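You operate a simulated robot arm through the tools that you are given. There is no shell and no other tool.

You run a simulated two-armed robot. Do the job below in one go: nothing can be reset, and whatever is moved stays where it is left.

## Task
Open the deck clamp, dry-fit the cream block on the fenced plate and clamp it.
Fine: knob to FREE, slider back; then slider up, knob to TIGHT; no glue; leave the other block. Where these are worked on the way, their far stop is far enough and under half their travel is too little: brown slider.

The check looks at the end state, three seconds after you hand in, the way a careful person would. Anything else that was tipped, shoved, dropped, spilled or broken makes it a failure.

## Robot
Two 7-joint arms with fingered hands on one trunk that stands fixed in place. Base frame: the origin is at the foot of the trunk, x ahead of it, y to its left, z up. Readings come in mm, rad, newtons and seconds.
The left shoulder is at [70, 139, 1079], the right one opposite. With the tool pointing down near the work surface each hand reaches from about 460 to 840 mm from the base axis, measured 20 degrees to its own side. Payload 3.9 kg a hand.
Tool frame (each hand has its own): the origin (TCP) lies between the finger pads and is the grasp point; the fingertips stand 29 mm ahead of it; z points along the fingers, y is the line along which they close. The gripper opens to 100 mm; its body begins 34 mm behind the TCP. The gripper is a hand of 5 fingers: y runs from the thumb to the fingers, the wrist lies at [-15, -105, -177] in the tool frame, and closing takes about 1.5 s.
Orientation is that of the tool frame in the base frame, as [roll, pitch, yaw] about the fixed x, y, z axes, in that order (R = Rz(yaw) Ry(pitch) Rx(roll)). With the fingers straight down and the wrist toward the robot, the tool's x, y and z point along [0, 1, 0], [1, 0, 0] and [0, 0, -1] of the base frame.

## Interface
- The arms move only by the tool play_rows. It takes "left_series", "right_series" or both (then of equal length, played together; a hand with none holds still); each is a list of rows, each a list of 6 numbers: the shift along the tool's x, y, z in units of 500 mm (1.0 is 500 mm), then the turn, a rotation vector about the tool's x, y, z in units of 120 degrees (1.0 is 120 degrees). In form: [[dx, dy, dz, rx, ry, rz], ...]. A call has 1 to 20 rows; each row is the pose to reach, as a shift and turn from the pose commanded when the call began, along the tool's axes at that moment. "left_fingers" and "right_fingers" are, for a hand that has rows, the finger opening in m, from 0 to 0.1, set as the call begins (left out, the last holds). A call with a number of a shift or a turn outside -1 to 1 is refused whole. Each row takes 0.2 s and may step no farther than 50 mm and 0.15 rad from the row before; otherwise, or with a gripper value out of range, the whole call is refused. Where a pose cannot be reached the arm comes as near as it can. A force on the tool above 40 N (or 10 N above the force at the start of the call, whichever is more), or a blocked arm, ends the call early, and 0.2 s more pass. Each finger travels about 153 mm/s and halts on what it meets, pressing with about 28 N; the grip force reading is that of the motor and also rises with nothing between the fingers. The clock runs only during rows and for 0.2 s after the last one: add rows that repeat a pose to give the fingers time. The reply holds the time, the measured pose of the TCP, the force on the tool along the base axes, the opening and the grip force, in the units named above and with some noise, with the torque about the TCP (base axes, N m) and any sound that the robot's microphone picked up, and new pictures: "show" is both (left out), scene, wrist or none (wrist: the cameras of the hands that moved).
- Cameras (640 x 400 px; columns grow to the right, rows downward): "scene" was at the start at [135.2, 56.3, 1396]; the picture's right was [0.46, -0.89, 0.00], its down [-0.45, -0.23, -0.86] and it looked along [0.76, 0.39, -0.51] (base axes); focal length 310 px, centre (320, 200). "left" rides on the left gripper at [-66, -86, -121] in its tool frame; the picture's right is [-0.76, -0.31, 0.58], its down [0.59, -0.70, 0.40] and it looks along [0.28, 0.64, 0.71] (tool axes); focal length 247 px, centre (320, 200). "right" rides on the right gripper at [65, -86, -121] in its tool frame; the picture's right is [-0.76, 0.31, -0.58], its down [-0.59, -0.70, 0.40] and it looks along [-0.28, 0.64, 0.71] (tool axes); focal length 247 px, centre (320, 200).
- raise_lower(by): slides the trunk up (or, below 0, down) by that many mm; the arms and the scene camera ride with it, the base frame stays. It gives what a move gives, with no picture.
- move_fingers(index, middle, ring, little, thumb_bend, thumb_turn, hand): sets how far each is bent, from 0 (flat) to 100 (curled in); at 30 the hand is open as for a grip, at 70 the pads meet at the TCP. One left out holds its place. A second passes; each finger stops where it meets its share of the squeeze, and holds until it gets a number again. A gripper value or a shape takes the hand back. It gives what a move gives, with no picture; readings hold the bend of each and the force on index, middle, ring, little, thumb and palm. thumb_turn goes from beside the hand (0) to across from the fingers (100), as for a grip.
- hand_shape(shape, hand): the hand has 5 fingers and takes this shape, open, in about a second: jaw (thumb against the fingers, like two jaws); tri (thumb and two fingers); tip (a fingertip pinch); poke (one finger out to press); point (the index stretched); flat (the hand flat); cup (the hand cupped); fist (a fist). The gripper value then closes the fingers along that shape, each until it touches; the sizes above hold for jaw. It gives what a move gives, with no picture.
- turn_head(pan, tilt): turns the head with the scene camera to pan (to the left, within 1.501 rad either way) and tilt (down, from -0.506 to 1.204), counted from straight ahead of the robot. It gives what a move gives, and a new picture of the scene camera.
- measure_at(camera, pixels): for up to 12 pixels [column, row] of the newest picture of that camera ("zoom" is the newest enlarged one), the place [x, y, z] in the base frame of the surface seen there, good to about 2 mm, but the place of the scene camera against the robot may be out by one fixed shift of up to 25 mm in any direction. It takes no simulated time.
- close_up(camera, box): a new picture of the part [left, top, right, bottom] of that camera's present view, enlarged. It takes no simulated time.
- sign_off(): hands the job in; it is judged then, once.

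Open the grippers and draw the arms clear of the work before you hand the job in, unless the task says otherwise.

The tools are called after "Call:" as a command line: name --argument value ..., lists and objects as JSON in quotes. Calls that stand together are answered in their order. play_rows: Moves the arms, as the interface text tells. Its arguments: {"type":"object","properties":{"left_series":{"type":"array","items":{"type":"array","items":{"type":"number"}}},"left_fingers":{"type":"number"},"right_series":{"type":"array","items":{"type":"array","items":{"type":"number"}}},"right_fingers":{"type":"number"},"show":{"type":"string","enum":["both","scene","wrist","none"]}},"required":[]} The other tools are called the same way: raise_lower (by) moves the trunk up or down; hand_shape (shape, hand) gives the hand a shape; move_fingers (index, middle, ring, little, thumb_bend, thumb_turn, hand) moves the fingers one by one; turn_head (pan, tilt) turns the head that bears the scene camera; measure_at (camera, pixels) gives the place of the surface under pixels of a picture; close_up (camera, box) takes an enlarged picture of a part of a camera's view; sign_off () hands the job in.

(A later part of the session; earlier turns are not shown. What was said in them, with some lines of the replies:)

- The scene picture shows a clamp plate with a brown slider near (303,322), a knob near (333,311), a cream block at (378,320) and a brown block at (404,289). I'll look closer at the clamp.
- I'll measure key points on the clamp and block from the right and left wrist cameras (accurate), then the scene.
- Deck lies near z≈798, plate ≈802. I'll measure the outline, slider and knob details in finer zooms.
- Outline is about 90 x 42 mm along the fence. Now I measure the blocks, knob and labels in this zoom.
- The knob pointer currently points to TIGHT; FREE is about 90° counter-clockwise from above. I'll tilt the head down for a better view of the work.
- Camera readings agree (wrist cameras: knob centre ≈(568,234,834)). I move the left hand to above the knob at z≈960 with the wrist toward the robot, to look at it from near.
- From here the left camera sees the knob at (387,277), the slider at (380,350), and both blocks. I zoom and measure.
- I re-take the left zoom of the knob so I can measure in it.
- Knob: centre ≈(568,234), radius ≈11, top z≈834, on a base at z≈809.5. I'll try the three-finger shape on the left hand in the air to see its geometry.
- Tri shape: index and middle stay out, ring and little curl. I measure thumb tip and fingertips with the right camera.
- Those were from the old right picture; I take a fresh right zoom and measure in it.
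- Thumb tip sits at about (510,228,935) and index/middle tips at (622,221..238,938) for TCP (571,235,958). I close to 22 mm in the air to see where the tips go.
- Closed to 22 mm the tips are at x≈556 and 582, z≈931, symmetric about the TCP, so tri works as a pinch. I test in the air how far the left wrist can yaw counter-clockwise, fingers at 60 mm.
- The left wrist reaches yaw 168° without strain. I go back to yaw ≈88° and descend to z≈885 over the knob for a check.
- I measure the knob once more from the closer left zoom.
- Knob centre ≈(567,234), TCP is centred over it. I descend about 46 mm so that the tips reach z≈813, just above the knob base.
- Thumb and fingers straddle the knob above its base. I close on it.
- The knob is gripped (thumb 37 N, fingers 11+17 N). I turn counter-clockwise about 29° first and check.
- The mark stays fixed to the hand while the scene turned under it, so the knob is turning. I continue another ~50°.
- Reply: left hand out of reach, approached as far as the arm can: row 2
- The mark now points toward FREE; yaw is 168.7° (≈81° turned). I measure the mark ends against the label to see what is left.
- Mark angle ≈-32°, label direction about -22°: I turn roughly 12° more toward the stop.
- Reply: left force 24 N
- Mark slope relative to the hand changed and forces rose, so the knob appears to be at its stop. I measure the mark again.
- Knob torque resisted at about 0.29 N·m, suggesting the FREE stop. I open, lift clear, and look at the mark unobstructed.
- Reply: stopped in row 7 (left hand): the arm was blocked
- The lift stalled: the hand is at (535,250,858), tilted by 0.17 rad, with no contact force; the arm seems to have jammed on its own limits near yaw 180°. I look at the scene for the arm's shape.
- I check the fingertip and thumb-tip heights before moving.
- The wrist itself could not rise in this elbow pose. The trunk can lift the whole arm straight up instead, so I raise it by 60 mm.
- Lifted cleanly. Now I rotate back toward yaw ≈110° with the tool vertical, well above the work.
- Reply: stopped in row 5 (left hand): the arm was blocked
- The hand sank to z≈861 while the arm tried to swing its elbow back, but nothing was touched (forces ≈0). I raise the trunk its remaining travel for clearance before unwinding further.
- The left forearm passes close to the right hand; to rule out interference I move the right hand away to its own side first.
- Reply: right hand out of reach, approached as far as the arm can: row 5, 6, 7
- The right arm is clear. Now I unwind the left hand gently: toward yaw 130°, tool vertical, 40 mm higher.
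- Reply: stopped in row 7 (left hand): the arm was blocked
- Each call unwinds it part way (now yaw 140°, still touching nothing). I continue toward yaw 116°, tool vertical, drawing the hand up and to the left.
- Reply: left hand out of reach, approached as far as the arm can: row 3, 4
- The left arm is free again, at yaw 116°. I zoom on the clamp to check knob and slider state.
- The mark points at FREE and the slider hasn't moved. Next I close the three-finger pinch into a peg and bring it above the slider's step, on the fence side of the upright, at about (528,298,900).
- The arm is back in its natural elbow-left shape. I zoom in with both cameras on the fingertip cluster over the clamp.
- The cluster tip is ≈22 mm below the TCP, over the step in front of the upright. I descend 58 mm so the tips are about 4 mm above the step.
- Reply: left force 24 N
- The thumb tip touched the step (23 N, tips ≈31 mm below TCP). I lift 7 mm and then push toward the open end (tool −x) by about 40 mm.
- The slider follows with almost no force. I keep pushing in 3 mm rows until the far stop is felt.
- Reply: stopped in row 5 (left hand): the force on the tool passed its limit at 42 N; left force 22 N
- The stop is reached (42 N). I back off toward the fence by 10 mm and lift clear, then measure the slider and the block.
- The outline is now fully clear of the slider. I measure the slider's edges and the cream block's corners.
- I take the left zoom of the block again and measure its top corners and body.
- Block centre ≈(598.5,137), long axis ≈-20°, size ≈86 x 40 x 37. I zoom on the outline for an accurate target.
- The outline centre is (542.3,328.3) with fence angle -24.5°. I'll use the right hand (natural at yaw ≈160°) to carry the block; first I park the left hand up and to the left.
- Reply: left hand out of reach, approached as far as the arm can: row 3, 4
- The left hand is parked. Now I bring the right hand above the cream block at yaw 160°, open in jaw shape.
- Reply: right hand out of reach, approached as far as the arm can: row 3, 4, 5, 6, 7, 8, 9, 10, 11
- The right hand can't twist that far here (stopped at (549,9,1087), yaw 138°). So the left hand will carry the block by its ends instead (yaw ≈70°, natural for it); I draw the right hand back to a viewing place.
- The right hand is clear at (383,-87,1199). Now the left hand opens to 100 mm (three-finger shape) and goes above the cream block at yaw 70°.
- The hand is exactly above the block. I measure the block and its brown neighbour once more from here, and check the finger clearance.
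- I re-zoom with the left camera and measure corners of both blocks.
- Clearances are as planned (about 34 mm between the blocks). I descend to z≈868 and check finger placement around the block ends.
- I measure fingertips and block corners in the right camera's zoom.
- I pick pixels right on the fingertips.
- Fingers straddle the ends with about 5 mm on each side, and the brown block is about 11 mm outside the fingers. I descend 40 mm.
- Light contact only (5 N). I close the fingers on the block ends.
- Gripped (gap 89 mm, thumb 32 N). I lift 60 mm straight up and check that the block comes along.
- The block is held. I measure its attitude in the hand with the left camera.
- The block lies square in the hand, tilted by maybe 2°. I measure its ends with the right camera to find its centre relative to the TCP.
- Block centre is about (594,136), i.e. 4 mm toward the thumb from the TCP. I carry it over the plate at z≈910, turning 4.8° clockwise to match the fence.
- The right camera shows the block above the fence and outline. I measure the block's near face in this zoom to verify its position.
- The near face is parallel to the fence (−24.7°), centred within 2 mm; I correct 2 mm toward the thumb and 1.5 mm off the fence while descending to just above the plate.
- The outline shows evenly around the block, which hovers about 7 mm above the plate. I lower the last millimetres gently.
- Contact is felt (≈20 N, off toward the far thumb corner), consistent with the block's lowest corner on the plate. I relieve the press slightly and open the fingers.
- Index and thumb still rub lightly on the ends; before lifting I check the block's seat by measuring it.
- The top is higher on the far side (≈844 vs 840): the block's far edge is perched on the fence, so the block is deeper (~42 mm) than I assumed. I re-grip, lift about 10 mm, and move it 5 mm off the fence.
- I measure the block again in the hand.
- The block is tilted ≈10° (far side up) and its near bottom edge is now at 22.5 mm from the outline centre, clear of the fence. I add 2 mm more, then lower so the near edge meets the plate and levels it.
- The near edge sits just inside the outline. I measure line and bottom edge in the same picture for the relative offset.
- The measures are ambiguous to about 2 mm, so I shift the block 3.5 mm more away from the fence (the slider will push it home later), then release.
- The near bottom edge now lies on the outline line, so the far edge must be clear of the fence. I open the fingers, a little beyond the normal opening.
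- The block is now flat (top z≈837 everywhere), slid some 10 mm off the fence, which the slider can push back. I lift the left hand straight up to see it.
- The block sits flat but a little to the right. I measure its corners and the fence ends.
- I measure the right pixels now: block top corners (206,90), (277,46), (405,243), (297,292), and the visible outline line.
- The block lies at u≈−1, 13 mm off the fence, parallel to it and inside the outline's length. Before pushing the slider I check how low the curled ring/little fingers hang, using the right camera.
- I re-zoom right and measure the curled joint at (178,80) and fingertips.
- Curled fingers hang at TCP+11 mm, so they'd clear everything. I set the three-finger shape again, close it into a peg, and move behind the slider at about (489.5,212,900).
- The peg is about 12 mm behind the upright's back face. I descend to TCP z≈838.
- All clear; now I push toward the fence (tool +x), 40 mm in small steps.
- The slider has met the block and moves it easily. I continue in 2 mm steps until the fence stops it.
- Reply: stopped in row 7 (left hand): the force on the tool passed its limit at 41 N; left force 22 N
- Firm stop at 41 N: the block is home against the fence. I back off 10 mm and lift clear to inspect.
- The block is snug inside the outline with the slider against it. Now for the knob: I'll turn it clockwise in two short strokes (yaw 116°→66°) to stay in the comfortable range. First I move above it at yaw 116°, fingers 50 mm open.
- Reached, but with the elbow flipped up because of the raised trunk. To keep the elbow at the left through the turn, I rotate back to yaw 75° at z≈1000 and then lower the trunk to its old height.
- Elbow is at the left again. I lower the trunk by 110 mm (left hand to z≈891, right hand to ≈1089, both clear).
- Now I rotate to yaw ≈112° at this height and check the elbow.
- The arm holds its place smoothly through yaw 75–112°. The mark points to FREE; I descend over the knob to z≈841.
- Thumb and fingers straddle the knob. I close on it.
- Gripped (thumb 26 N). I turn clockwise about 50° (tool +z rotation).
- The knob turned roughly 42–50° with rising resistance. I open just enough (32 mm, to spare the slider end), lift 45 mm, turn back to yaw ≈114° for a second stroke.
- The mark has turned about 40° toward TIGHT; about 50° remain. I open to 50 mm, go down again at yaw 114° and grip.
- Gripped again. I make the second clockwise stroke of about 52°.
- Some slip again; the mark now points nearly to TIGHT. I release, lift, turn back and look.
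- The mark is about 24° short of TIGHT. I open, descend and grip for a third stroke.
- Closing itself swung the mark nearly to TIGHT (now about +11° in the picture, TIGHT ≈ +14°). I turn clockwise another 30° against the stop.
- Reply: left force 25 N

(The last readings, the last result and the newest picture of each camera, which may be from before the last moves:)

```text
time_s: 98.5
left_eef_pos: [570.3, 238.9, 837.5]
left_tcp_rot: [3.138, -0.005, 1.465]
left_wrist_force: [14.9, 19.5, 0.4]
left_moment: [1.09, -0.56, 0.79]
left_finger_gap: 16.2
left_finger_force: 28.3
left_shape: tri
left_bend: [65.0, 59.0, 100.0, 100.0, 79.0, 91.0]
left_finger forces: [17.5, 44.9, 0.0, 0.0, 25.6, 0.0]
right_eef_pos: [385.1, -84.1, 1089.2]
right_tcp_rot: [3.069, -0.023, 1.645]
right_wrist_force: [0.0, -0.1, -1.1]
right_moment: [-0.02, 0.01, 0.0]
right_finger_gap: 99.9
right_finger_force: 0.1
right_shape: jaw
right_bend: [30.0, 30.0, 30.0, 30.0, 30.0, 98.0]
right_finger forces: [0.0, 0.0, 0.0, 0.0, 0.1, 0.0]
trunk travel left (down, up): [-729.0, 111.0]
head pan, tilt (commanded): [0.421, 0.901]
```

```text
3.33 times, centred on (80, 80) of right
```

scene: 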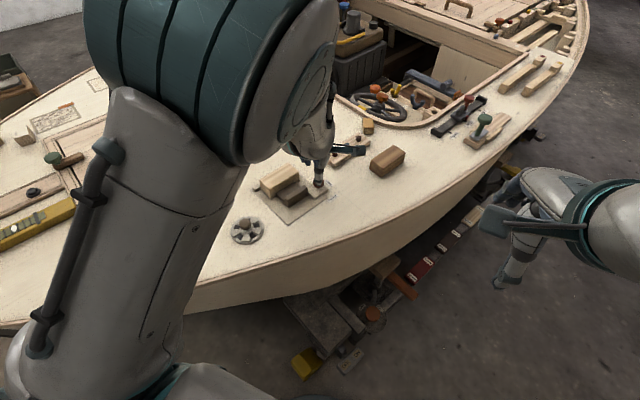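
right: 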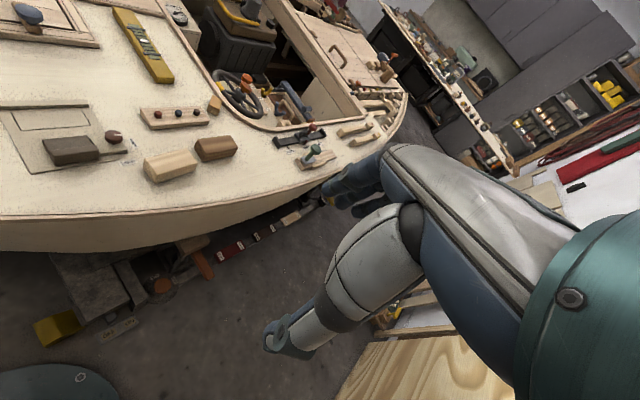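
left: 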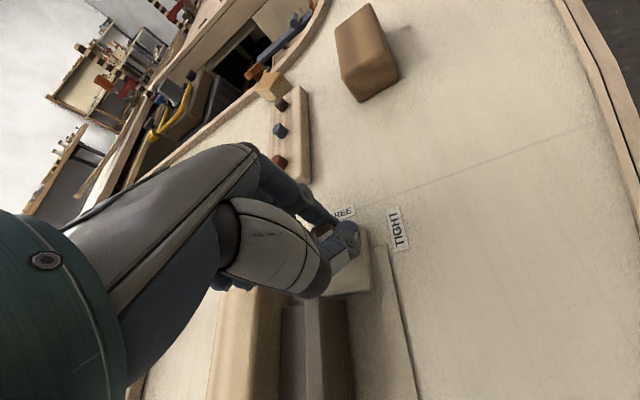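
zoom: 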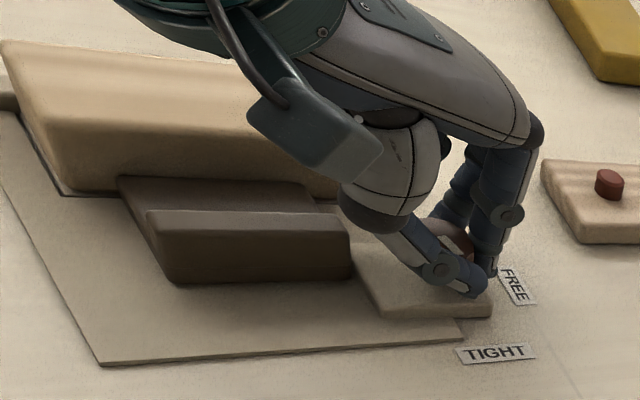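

The fingers slipped around the knob (moment 0.8 N·m), so it must be at its stop. I open and lift to inspect.

Call:
play_rows --left_series '[[0, 0, 0, 0, 0, -0.02], [0, 0, 0, 0, 0, -0.04], [0, 0, 0, 0, 0, -0.04], [0, 0, -0.01, 0, 0, -0.04], [0, 0, -0.04, 0, 0, -0.04], [0, 0, -0.08, 0, 0, -0.04], [0, 0, -0.13, 0, 0, -0.04], [0, 0, -0.18, 0, 0, -0.04], [0, 0, -0.18, 0, 0, -0.04]]' --left_fingers 0.045 --show "wrist"

Call:
close_up --camera "left" --box '[280, 190, 460, 370]'

Call:
close_up --camera "right" --box '[60, 50, 180, 140]'

```text
time_s: 100.5
left_eef_pos: [566.6, 234.9, 931.6]
left_tcp_rot: [3.141, -0.004, 1.547]
left_wrist_force: [0.4, 1.6, -1.0]
left_moment: [-0.01, -0.02, -0.02]
left_finger_gap: 44.8
left_finger_force: 0.1
left_shape: tri
left_bend: [42.0, 45.0, 99.0, 100.0, 39.0, 100.0]
left_finger forces: [0.0, 0.0, 0.0, 0.1, 0.0, 0.0]
right_eef_pos: [381.9, -86.7, 1089.1]
right_tcp_rot: [3.067, -0.024, 1.642]
right_wrist_force: [0.5, -0.2, -0.2]
right_moment: [0.0, 0.03, 0.0]
right_finger_gap: 99.9
right_finger_force: 0.2
right_shape: jaw
right_bend: [30.0, 30.0, 30.0, 30.0, 30.0, 98.0]
right_finger forces: [0.1, 0.1, 0.1, 0.0, 0.0, 0.0]
trunk travel left (down, up): [-729.0, 111.0]
head pan, tilt (commanded): [0.421, 0.901]
```

left: 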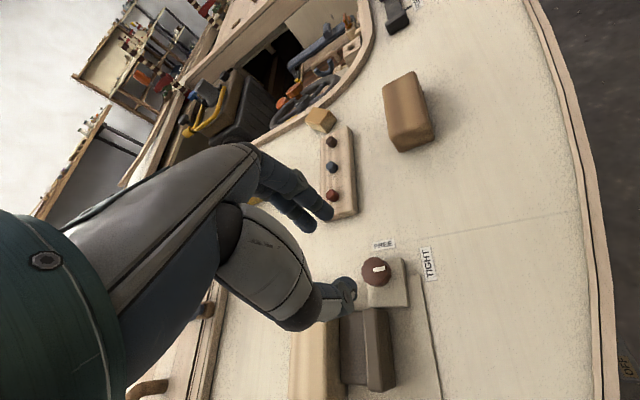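

```text
2.22 times, centred on (370, 280) of left
```

zoom: 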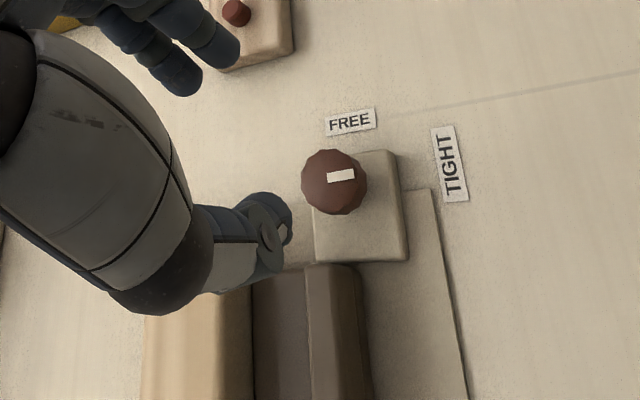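

```text
4.44 times, centred on (120, 95) of right
```

zoom: 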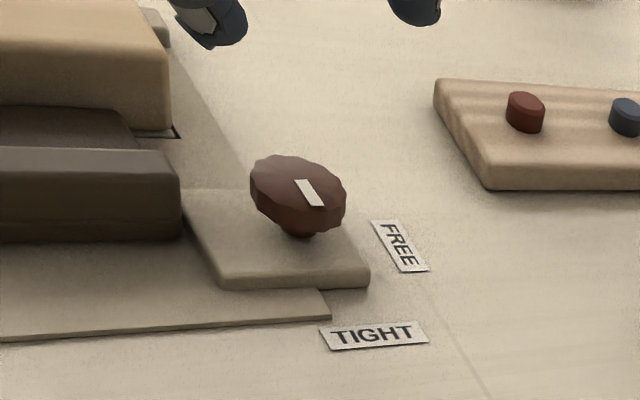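

The mark is close to TIGHT but maybe 7° short of the stop (my small counter-turn while opening may have dragged it). I measure the mark to be sure.

Call:
close_up --camera "left" --box '[350, 245, 430, 315]'

Call:
close_up --camera "scene" --box '[270, 140, 370, 220]'

```text
5.71 times, centred on (390, 280) of left
```

zoom: 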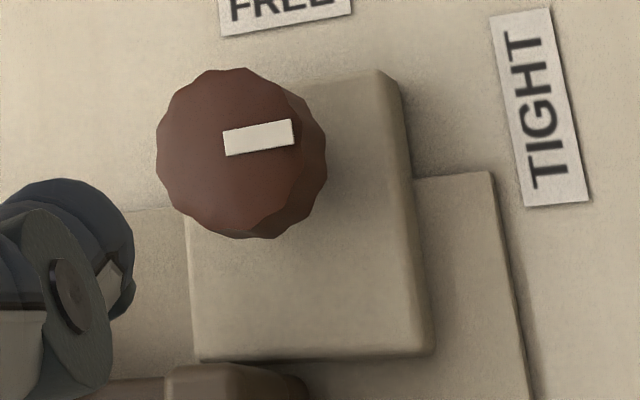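

```text
5.00 times, centred on (320, 180) of scene
```

zoom: 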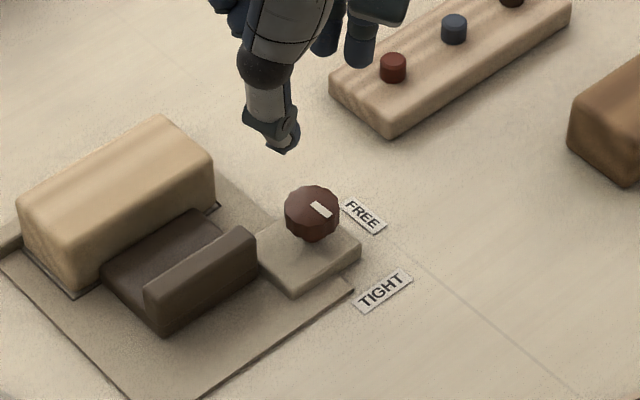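

Compared with the first pictures the mark is within a few degrees of its original TIGHT angle. To be sure it is at the stop, I grip once more at yaw ≈89° and turn a little further, releasing without counter-turn.

Call:
play_rows --left_series '[[0.0, 0.001, 0.05, 0, 0, 0], [0.0, 0.001, 0.1, 0, 0, 0], [0.0, 0.001, 0.15, 0, 0, 0], [0.0, 0.001, 0.18, 0, 0, 0], [0.0, 0.001, 0.182, 0, 0, 0]]' --left_fingers 0.05 --show "none"

Call:
play_rows --left_series '[[0, 0, 0, 0, 0, 0], [0, 0, 0, 0, 0, 0], [0, 0, 0, 0, 0, 0], [0, 0, 0, 0, 0, 0], [0, 0, 0, 0, 0, 0]]' --left_fingers 0.005 --show "wrist"

Call:
close_up --camera "left" --box '[240, 160, 420, 320]'

```text
time_s: 101.7
left_eef_pos: [569.2, 235.0, 839.9]
left_tcp_rot: [3.14, -0.003, 1.546]
left_wrist_force: [0.1, -0.2, 0.5]
left_moment: [0.0, 0.02, 0.01]
left_finger_gap: 49.7
left_finger_force: 0.1
left_shape: tri
left_bend: [40.0, 43.0, 99.0, 100.0, 36.0, 100.0]
left_finger forces: [0.0, 0.0, 0.0, 0.0, 0.0, 0.0]
right_eef_pos: [381.9, -88.0, 1089.4]
right_tcp_rot: [3.067, -0.024, 1.642]
right_wrist_force: [0.2, 0.6, 0.2]
right_moment: [-0.03, 0.02, 0.02]
right_finger_gap: 99.8
right_finger_force: 0.0
right_shape: jaw
right_bend: [30.0, 30.0, 30.0, 30.0, 30.0, 98.0]
right_finger forces: [0.0, 0.0, 0.0, 0.0, 0.1, 0.0]
trunk travel left (down, up): [-729.0, 111.0]
head pan, tilt (commanded): [0.421, 0.901]
```

```text
time_s: 102.9
left_eef_pos: [568.6, 234.8, 839.8]
left_tcp_rot: [3.141, -0.003, 1.547]
left_wrist_force: [-6.5, -6.0, -4.5]
left_moment: [-0.14, 0.51, -0.2]
left_finger_gap: 23.2
left_finger_force: 28.4
left_shape: tri
left_bend: [62.0, 55.0, 100.0, 100.0, 56.0, 100.0]
left_finger forces: [11.0, 11.3, 0.0, 0.1, 28.2, 0.0]
right_eef_pos: [381.3, -87.4, 1089.6]
right_tcp_rot: [3.067, -0.024, 1.644]
right_wrist_force: [-0.1, 0.8, -1.2]
right_moment: [-0.01, 0.0, -0.02]
right_finger_gap: 99.5
right_finger_force: 0.1
right_shape: jaw
right_bend: [30.0, 30.0, 30.0, 30.0, 30.0, 98.0]
right_finger forces: [0.0, 0.0, 0.0, 0.0, 0.0, 0.0]
trunk travel left (down, up): [-729.0, 111.0]
head pan, tilt (commanded): [0.421, 0.901]
```

left: 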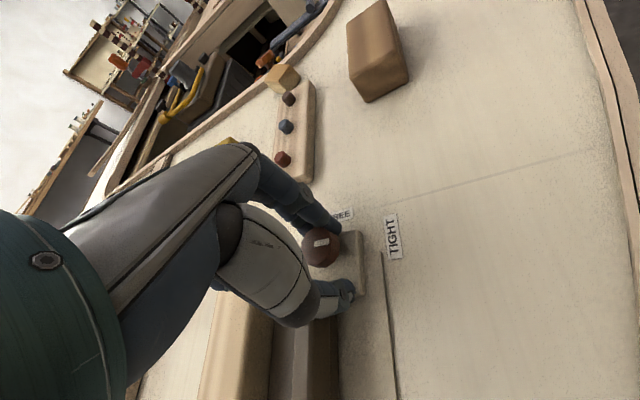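

```text
2.50 times, centred on (330, 240) of left
```

zoom: 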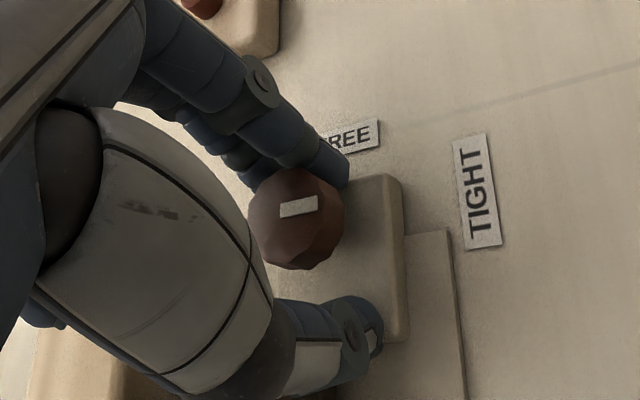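

The thumb feels 28 N but looks off the knob in this view; I check from the other cameras before turning.

Call:
close_up --camera "right" --box '[60, 50, 180, 140]'

Call:
close_up --camera "scene" --box '[260, 140, 360, 220]'

```text
4.44 times, centred on (120, 95) of right
```

zoom: 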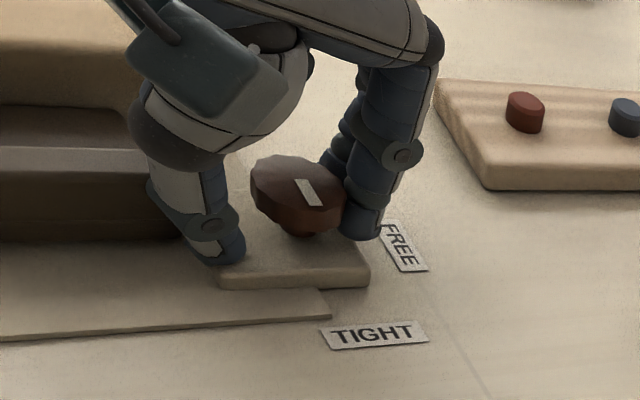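

```text
5.00 times, centred on (310, 180) of scene
```

zoom: 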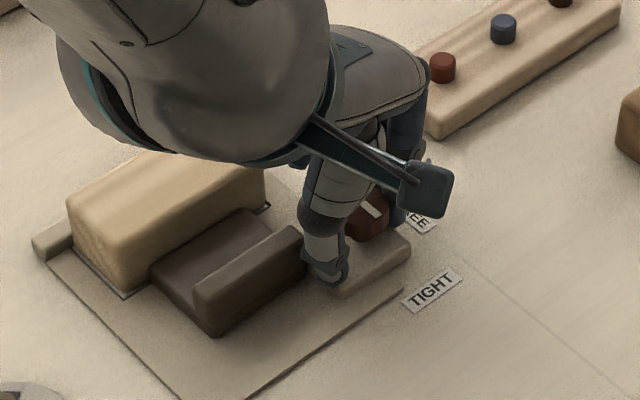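

The thumb tip caught the side of the knob's base (too low by a few mm). I open, raise 5 mm, and grip again.

Call:
play_rows --left_series '[[0, 0, 0, 0, 0, 0], [0, 0, 0, 0, 0, 0], [0, 0, -0.005, 0, 0, 0], [0, 0, -0.01, 0, 0, 0], [0, 0, -0.01, 0, 0, 0]]' --left_fingers 0.05 --show "none"

Call:
play_rows --left_series '[[0, 0, 0, 0, 0, 0], [0, 0, 0, 0, 0, 0], [0, 0, 0, 0, 0, 0], [0, 0, 0, 0, 0, 0], [0, 0, 0, 0, 0, 0]]' --left_fingers 0.005 --show "none"

Call:
close_up --camera "right" --box '[60, 50, 180, 140]'

Call:
close_up --camera "left" --box '[240, 160, 420, 320]'

```text
time_s: 104.1
left_eef_pos: [569.0, 236.2, 844.7]
left_tcp_rot: [3.138, -0.003, 1.548]
left_wrist_force: [0.4, -0.3, 0.7]
left_moment: [-0.01, 0.02, 0.03]
left_finger_gap: 50.1
left_finger_force: 0.0
left_shape: tri
left_bend: [40.0, 43.0, 99.0, 100.0, 35.0, 100.0]
left_finger forces: [0.1, 0.0, 0.0, 0.1, 0.0, 0.0]
right_eef_pos: [382.0, -86.7, 1089.4]
right_tcp_rot: [3.067, -0.024, 1.642]
right_wrist_force: [-0.4, 0.1, 0.1]
right_moment: [0.02, -0.02, 0.01]
right_finger_gap: 100.2
right_finger_force: 0.0
right_shape: jaw
right_bend: [30.0, 30.0, 30.0, 30.0, 30.0, 98.0]
right_finger forces: [0.0, 0.0, 0.1, 0.0, 0.1, 0.0]
trunk travel left (down, up): [-729.0, 111.0]
head pan, tilt (commanded): [0.421, 0.901]
```

```text
time_s: 105.3
left_eef_pos: [568.1, 235.1, 845.5]
left_tcp_rot: [3.141, -0.004, 1.546]
left_wrist_force: [-1.0, -0.2, 0.4]
left_moment: [0.01, 0.03, -0.01]
left_finger_gap: 12.5
left_finger_force: 28.4
left_shape: tri
left_bend: [64.0, 61.0, 100.0, 100.0, 61.0, 100.0]
left_finger forces: [12.5, 14.9, 0.1, 0.1, 27.5, 0.1]
right_eef_pos: [382.7, -87.2, 1089.0]
right_tcp_rot: [3.066, -0.023, 1.642]
right_wrist_force: [-0.7, 0.9, 0.1]
right_moment: [0.01, 0.01, 0.01]
right_finger_gap: 99.8
right_finger_force: 0.0
right_shape: jaw
right_bend: [30.0, 30.0, 30.0, 30.0, 30.0, 98.0]
right_finger forces: [0.0, 0.1, 0.0, 0.0, 0.1, 0.0]
trunk travel left (down, up): [-729.0, 111.0]
head pan, tilt (commanded): [0.421, 0.901]
```

```text
4.44 times, centred on (120, 95) of right
```

zoom: 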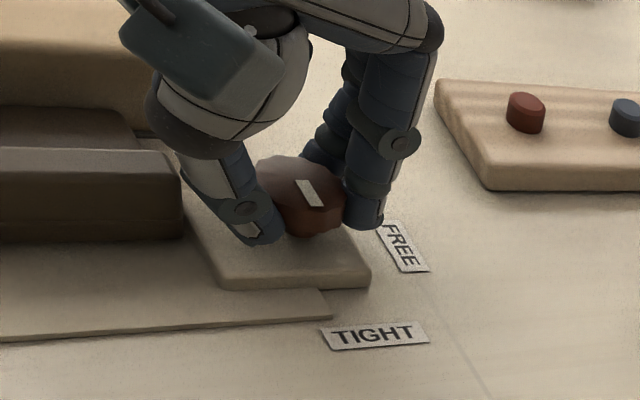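

```text
2.50 times, centred on (330, 240) of left
```

zoom: 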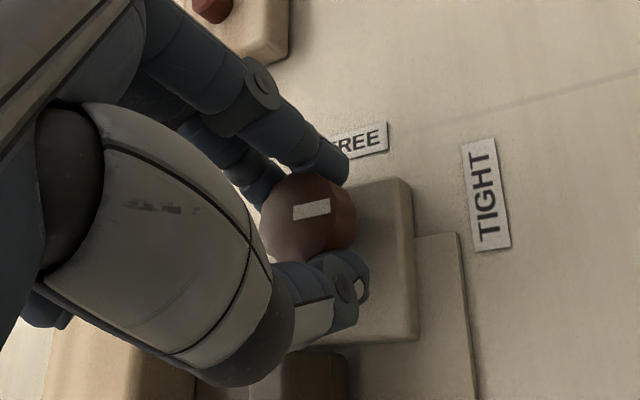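

A clean grip now (gap 12.5, no side load). I turn clockwise up to 18° and watch the torque.

Call:
play_rows --left_series '[[0, 0, 0, 0, 0, 0.04], [0, 0, 0, 0, 0, 0.08], [0, 0, 0, 0, 0, 0.12], [0, 0, 0, 0, 0, 0.15], [0, 0, 0, 0, 0, 0.15]]' --show "wrist"

Call:
close_up --camera "left" --box '[240, 160, 420, 320]'

Call:
close_up --camera "right" --box '[60, 50, 180, 140]'

```text
time_s: 106.5
left_eef_pos: [568.1, 237.7, 845.0]
left_tcp_rot: [3.14, -0.004, 1.233]
left_wrist_force: [2.7, 6.6, 4.2]
left_moment: [0.09, -0.09, 0.1]
left_finger_gap: 13.0
left_finger_force: 28.1
left_shape: tri
left_bend: [63.0, 63.0, 100.0, 100.0, 59.0, 98.0]
left_finger forces: [13.6, 17.7, 0.0, 0.1, 28.6, 0.0]
right_eef_pos: [382.8, -86.7, 1089.1]
right_tcp_rot: [3.067, -0.022, 1.642]
right_wrist_force: [-0.3, 0.9, 0.5]
right_moment: [0.03, 0.03, -0.03]
right_finger_gap: 99.8
right_finger_force: 0.0
right_shape: jaw
right_bend: [30.0, 30.0, 30.0, 30.0, 30.0, 98.0]
right_finger forces: [0.1, 0.0, 0.0, 0.1, 0.0, 0.0]
trunk travel left (down, up): [-729.0, 111.0]
head pan, tilt (commanded): [0.421, 0.901]
```

left: 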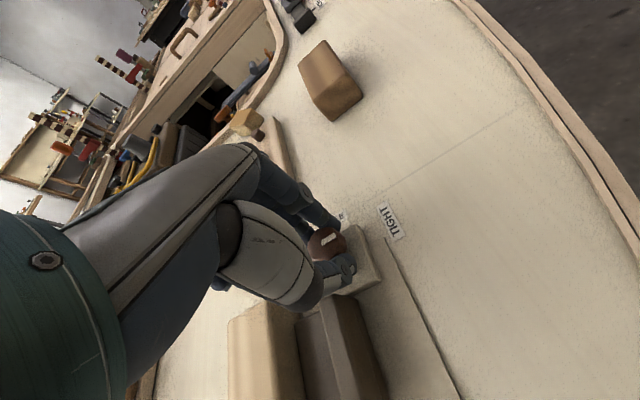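

```text
2.50 times, centred on (330, 240) of left
```

zoom: 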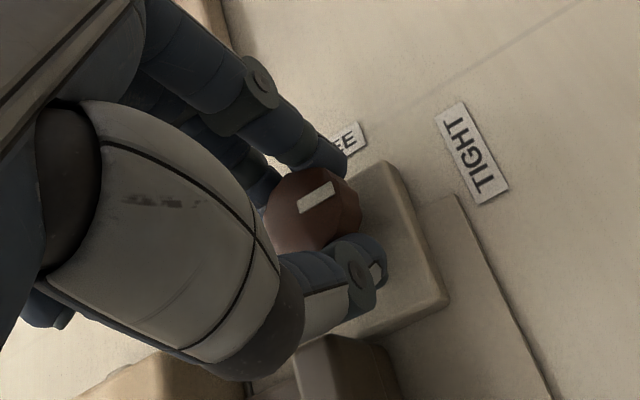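

```text
4.44 times, centred on (120, 95) of right
```

zoom: 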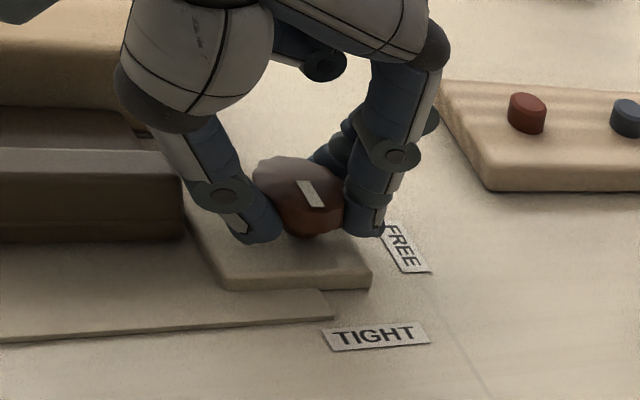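

The hand turned 18° but the mark did not move (right view identical), so the knob is at its TIGHT stop. I open slightly and lift straight up.

Call:
play_rows --left_series '[[0, 0, 0, 0, 0, 0], [0, 0, 0, 0, 0, 0], [0, 0, 0, 0, 0, 0], [0, 0, -0.02, 0, 0, 0], [0, 0, -0.06, 0, 0, 0], [0, 0, -0.12, 0, 0, 0], [0, 0, -0.2, 0, 0, 0], [0, 0, -0.28, 0, 0, 0], [0, 0, -0.28, 0, 0, 0]]' --left_fingers 0.034 --show "both"

Call:
close_up --camera "left" --box '[300, 180, 480, 390]'

Call:
close_up --camera "right" --box '[0, 20, 200, 150]'

Call:
close_up --camera "scene" --box '[240, 130, 400, 250]'

```text
time_s: 108.5
left_eef_pos: [568.3, 235.7, 986.8]
left_tcp_rot: [-3.141, -0.005, 1.232]
left_wrist_force: [1.0, 1.8, 0.8]
left_moment: [0.0, 0.0, 0.01]
left_finger_gap: 34.0
left_finger_force: 0.1
left_shape: tri
left_bend: [47.0, 50.0, 99.0, 100.0, 44.0, 100.0]
left_finger forces: [0.0, 0.0, 0.1, 0.1, 0.1, 0.0]
right_eef_pos: [383.0, -85.9, 1088.8]
right_tcp_rot: [3.068, -0.023, 1.643]
right_wrist_force: [-0.7, 0.1, 0.1]
right_moment: [0.03, 0.0, 0.01]
right_finger_gap: 99.9
right_finger_force: 0.1
right_shape: jaw
right_bend: [30.0, 30.0, 30.0, 30.0, 30.0, 98.0]
right_finger forces: [0.0, 0.0, 0.0, 0.0, 0.0, 0.0]
trunk travel left (down, up): [-729.0, 111.0]
head pan, tilt (commanded): [0.421, 0.901]
```

scene: 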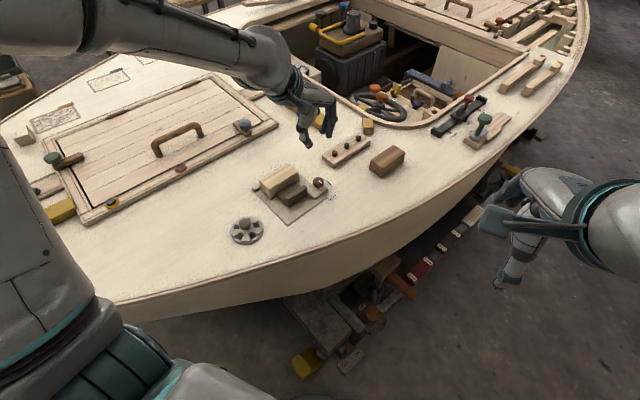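
left: 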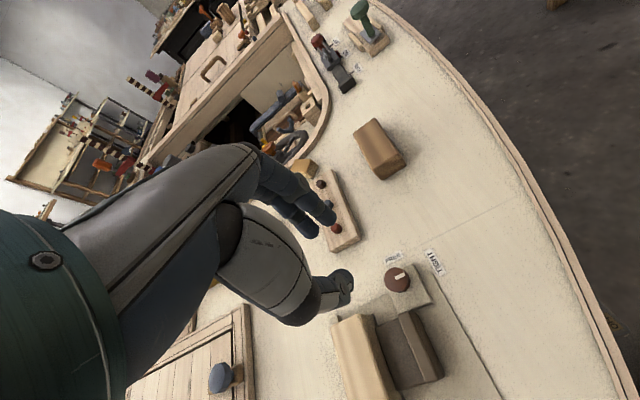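

```text
1.90 times, centred on (390, 285) of left
```

zoom: 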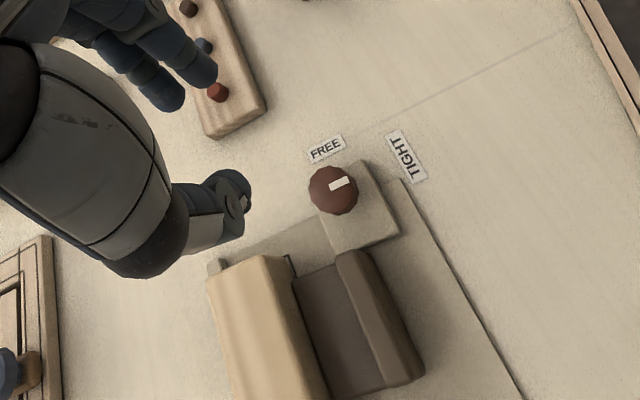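

```text
3.08 times, centred on (100, 85) of right
```

zoom: 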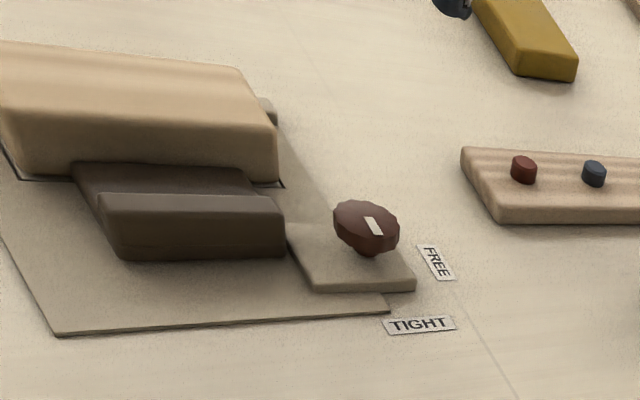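

```text
3.33 times, centred on (320, 190) of scene
```

zoom: 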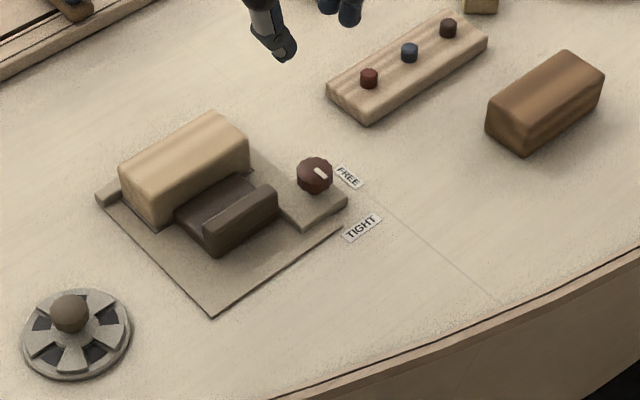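

The knob points to TIGHT, the slider bears on the block, and the block sits within the outline against the fence. I verify the block and slider positions by measuring, before drawing back.

Call:
close_up --camera "left" --box '[330, 260, 470, 395]'

Call:
measure_at --camera "zoom" --pixels '[[40, 165], [105, 150], [150, 320], [60, 290], [180, 170], [240, 330], [250, 170], [330, 330], [285, 65], [300, 60], [130, 250], [90, 250]]'

```text
2.96 times, centred on (400, 328) of left
```

zoom: 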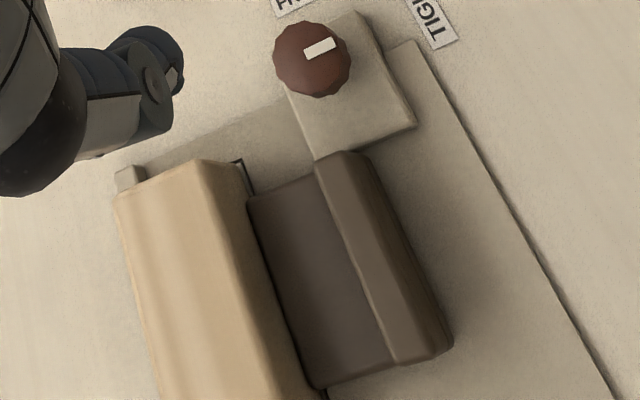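

```text
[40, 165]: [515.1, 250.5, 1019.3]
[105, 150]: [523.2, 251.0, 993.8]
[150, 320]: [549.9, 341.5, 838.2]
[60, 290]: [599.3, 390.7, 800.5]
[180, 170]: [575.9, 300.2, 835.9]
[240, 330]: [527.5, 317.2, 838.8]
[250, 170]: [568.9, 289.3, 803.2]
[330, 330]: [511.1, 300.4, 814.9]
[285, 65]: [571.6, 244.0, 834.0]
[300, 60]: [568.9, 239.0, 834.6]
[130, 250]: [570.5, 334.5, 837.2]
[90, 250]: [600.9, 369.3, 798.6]
```

The block is flat (top ≈838) against the fence, the slider touching it. Now I open the left hand and draw it up and away to the left.

Call:
play_rows --left_series '[[0.01, -0.03, -0.05, 0, 0, 0], [0.036, -0.088, -0.09, 0, 0, -0.045], [0.064, -0.151, -0.12, 0, 0, -0.09], [0.092, -0.215, -0.15, 0, 0, -0.135], [0.12, -0.279, -0.18, 0, 0, -0.18], [0.148, -0.343, -0.2, 0, 0, -0.225], [0.175, -0.406, -0.22, 0, 0, -0.27], [0.203, -0.47, -0.23, 0, 0, -0.317], [0.203, -0.47, -0.23, 0, 0, -0.317]]' --left_fingers 0.1 --show "both"

Call:
close_up --camera "scene" --box '[220, 120, 420, 260]'

```text
time_s: 110.5
left_eef_pos: [392.3, 429.4, 1095.0]
left_tcp_rot: [-3.14, 0.011, 1.898]
left_wrist_force: [0.1, -0.1, 0.8]
left_moment: [0.0, 0.01, -0.02]
left_finger_gap: 99.8
left_finger_force: 0.0
left_shape: tri
left_bend: [30.0, 30.0, 99.0, 99.0, 30.0, 98.0]
left_finger forces: [0.1, 0.0, 0.1, 0.0, 0.1, 0.0]
left hand out of reach, approached as far as the arm can: row 2, 3, 4, 5, 6, 7, 8, 9
right_eef_pos: [382.2, -86.1, 1089.3]
right_tcp_rot: [3.069, -0.025, 1.644]
right_wrist_force: [0.9, 0.7, 0.5]
right_moment: [0.0, -0.01, -0.03]
right_finger_gap: 100.1
right_finger_force: 0.0
right_shape: jaw
right_bend: [30.0, 30.0, 30.0, 30.0, 30.0, 98.0]
right_finger forces: [0.1, 0.0, 0.0, 0.0, 0.1, 0.0]
trunk travel left (down, up): [-729.0, 111.0]
head pan, tilt (commanded): [0.421, 0.901]
```

scene: 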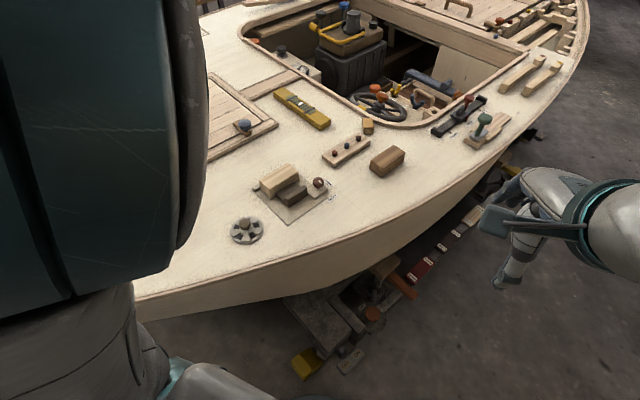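
left: 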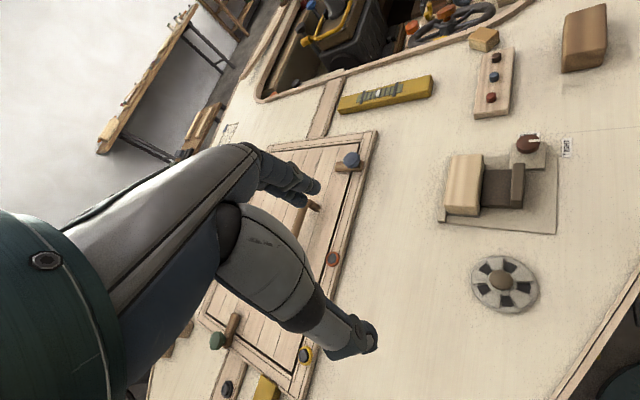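

```text
2.86 times, centred on (320, 190) of scene
```

zoom: 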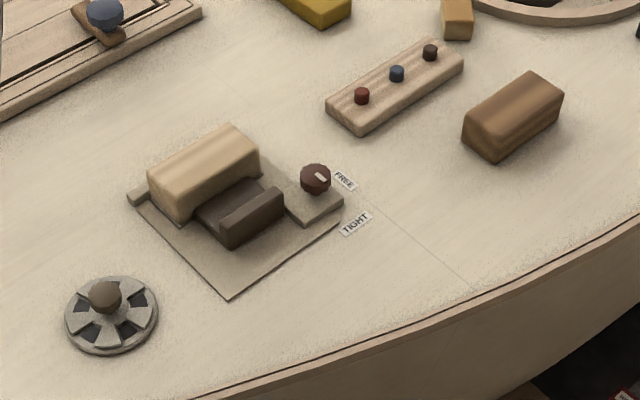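

Both hands are clear. I take one last close look from the left camera, which has nearly the same view as at the start.

Call:
close_up --camera "left" --box '[420, 110, 600, 250]'

Call:
close_up --camera "right" --box '[0, 0, 280, 175]'

```text
2.86 times, centred on (510, 180) of left
```

zoom: 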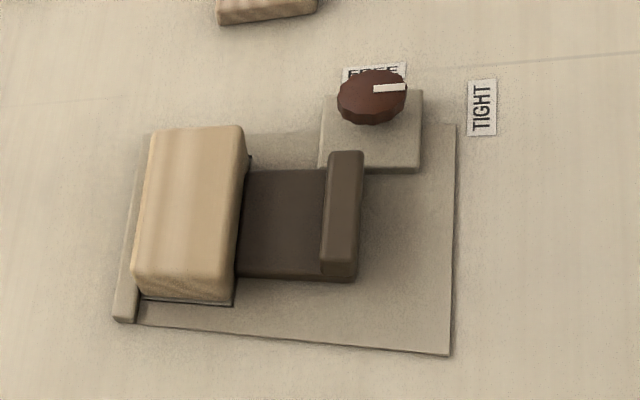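

```text
2.29 times, centred on (140, 88) of right
```

zoom: 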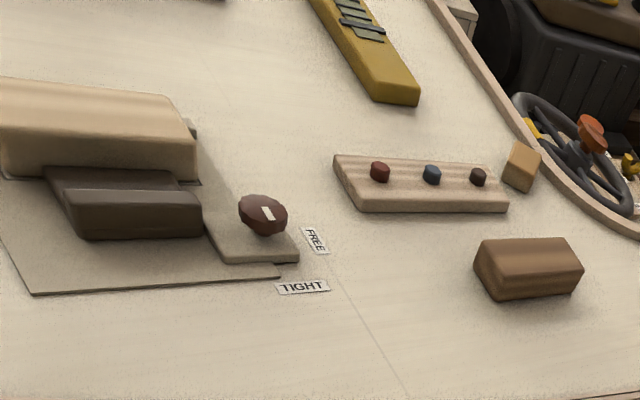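

The cream block is flat against the fence inside the outline, and the slider bears on it. The knob points to TIGHT at its stop. The brown block and everything else look undisturbed, and both hands are open and clear, so I hand in.

Call:
sign_off

```text
The job is handed in.
```

I opened the deck clamp, dry-fitted the cream block on the fenced plate and clamped it. I handed the job in and don't have the check's verdict yet.

- **Opening:** I turned the knob to FREE and pushed the brown slider back until it hit its far stop, about 28 mm.
- **Block:** It lies flat inside the outline, against the fence. On the first try its far edge caught on the fence, so I re-gripped and set it down again before pushing it home with the slider.
- **Clamping:** I pushed the slider up until the block met the fence, at about 41 N. I then turned the knob to TIGHT in several short strokes, until my fingers slipped on it and the mark no longer moved.
- **Surroundings:** No glue was used. The brown block and the other parts on the deck look undisturbed in the last pictures, and both hands are open and clear of the work.

The trunk is 8 mm above where it started, and the left hand still has its ring and little fingers curled.
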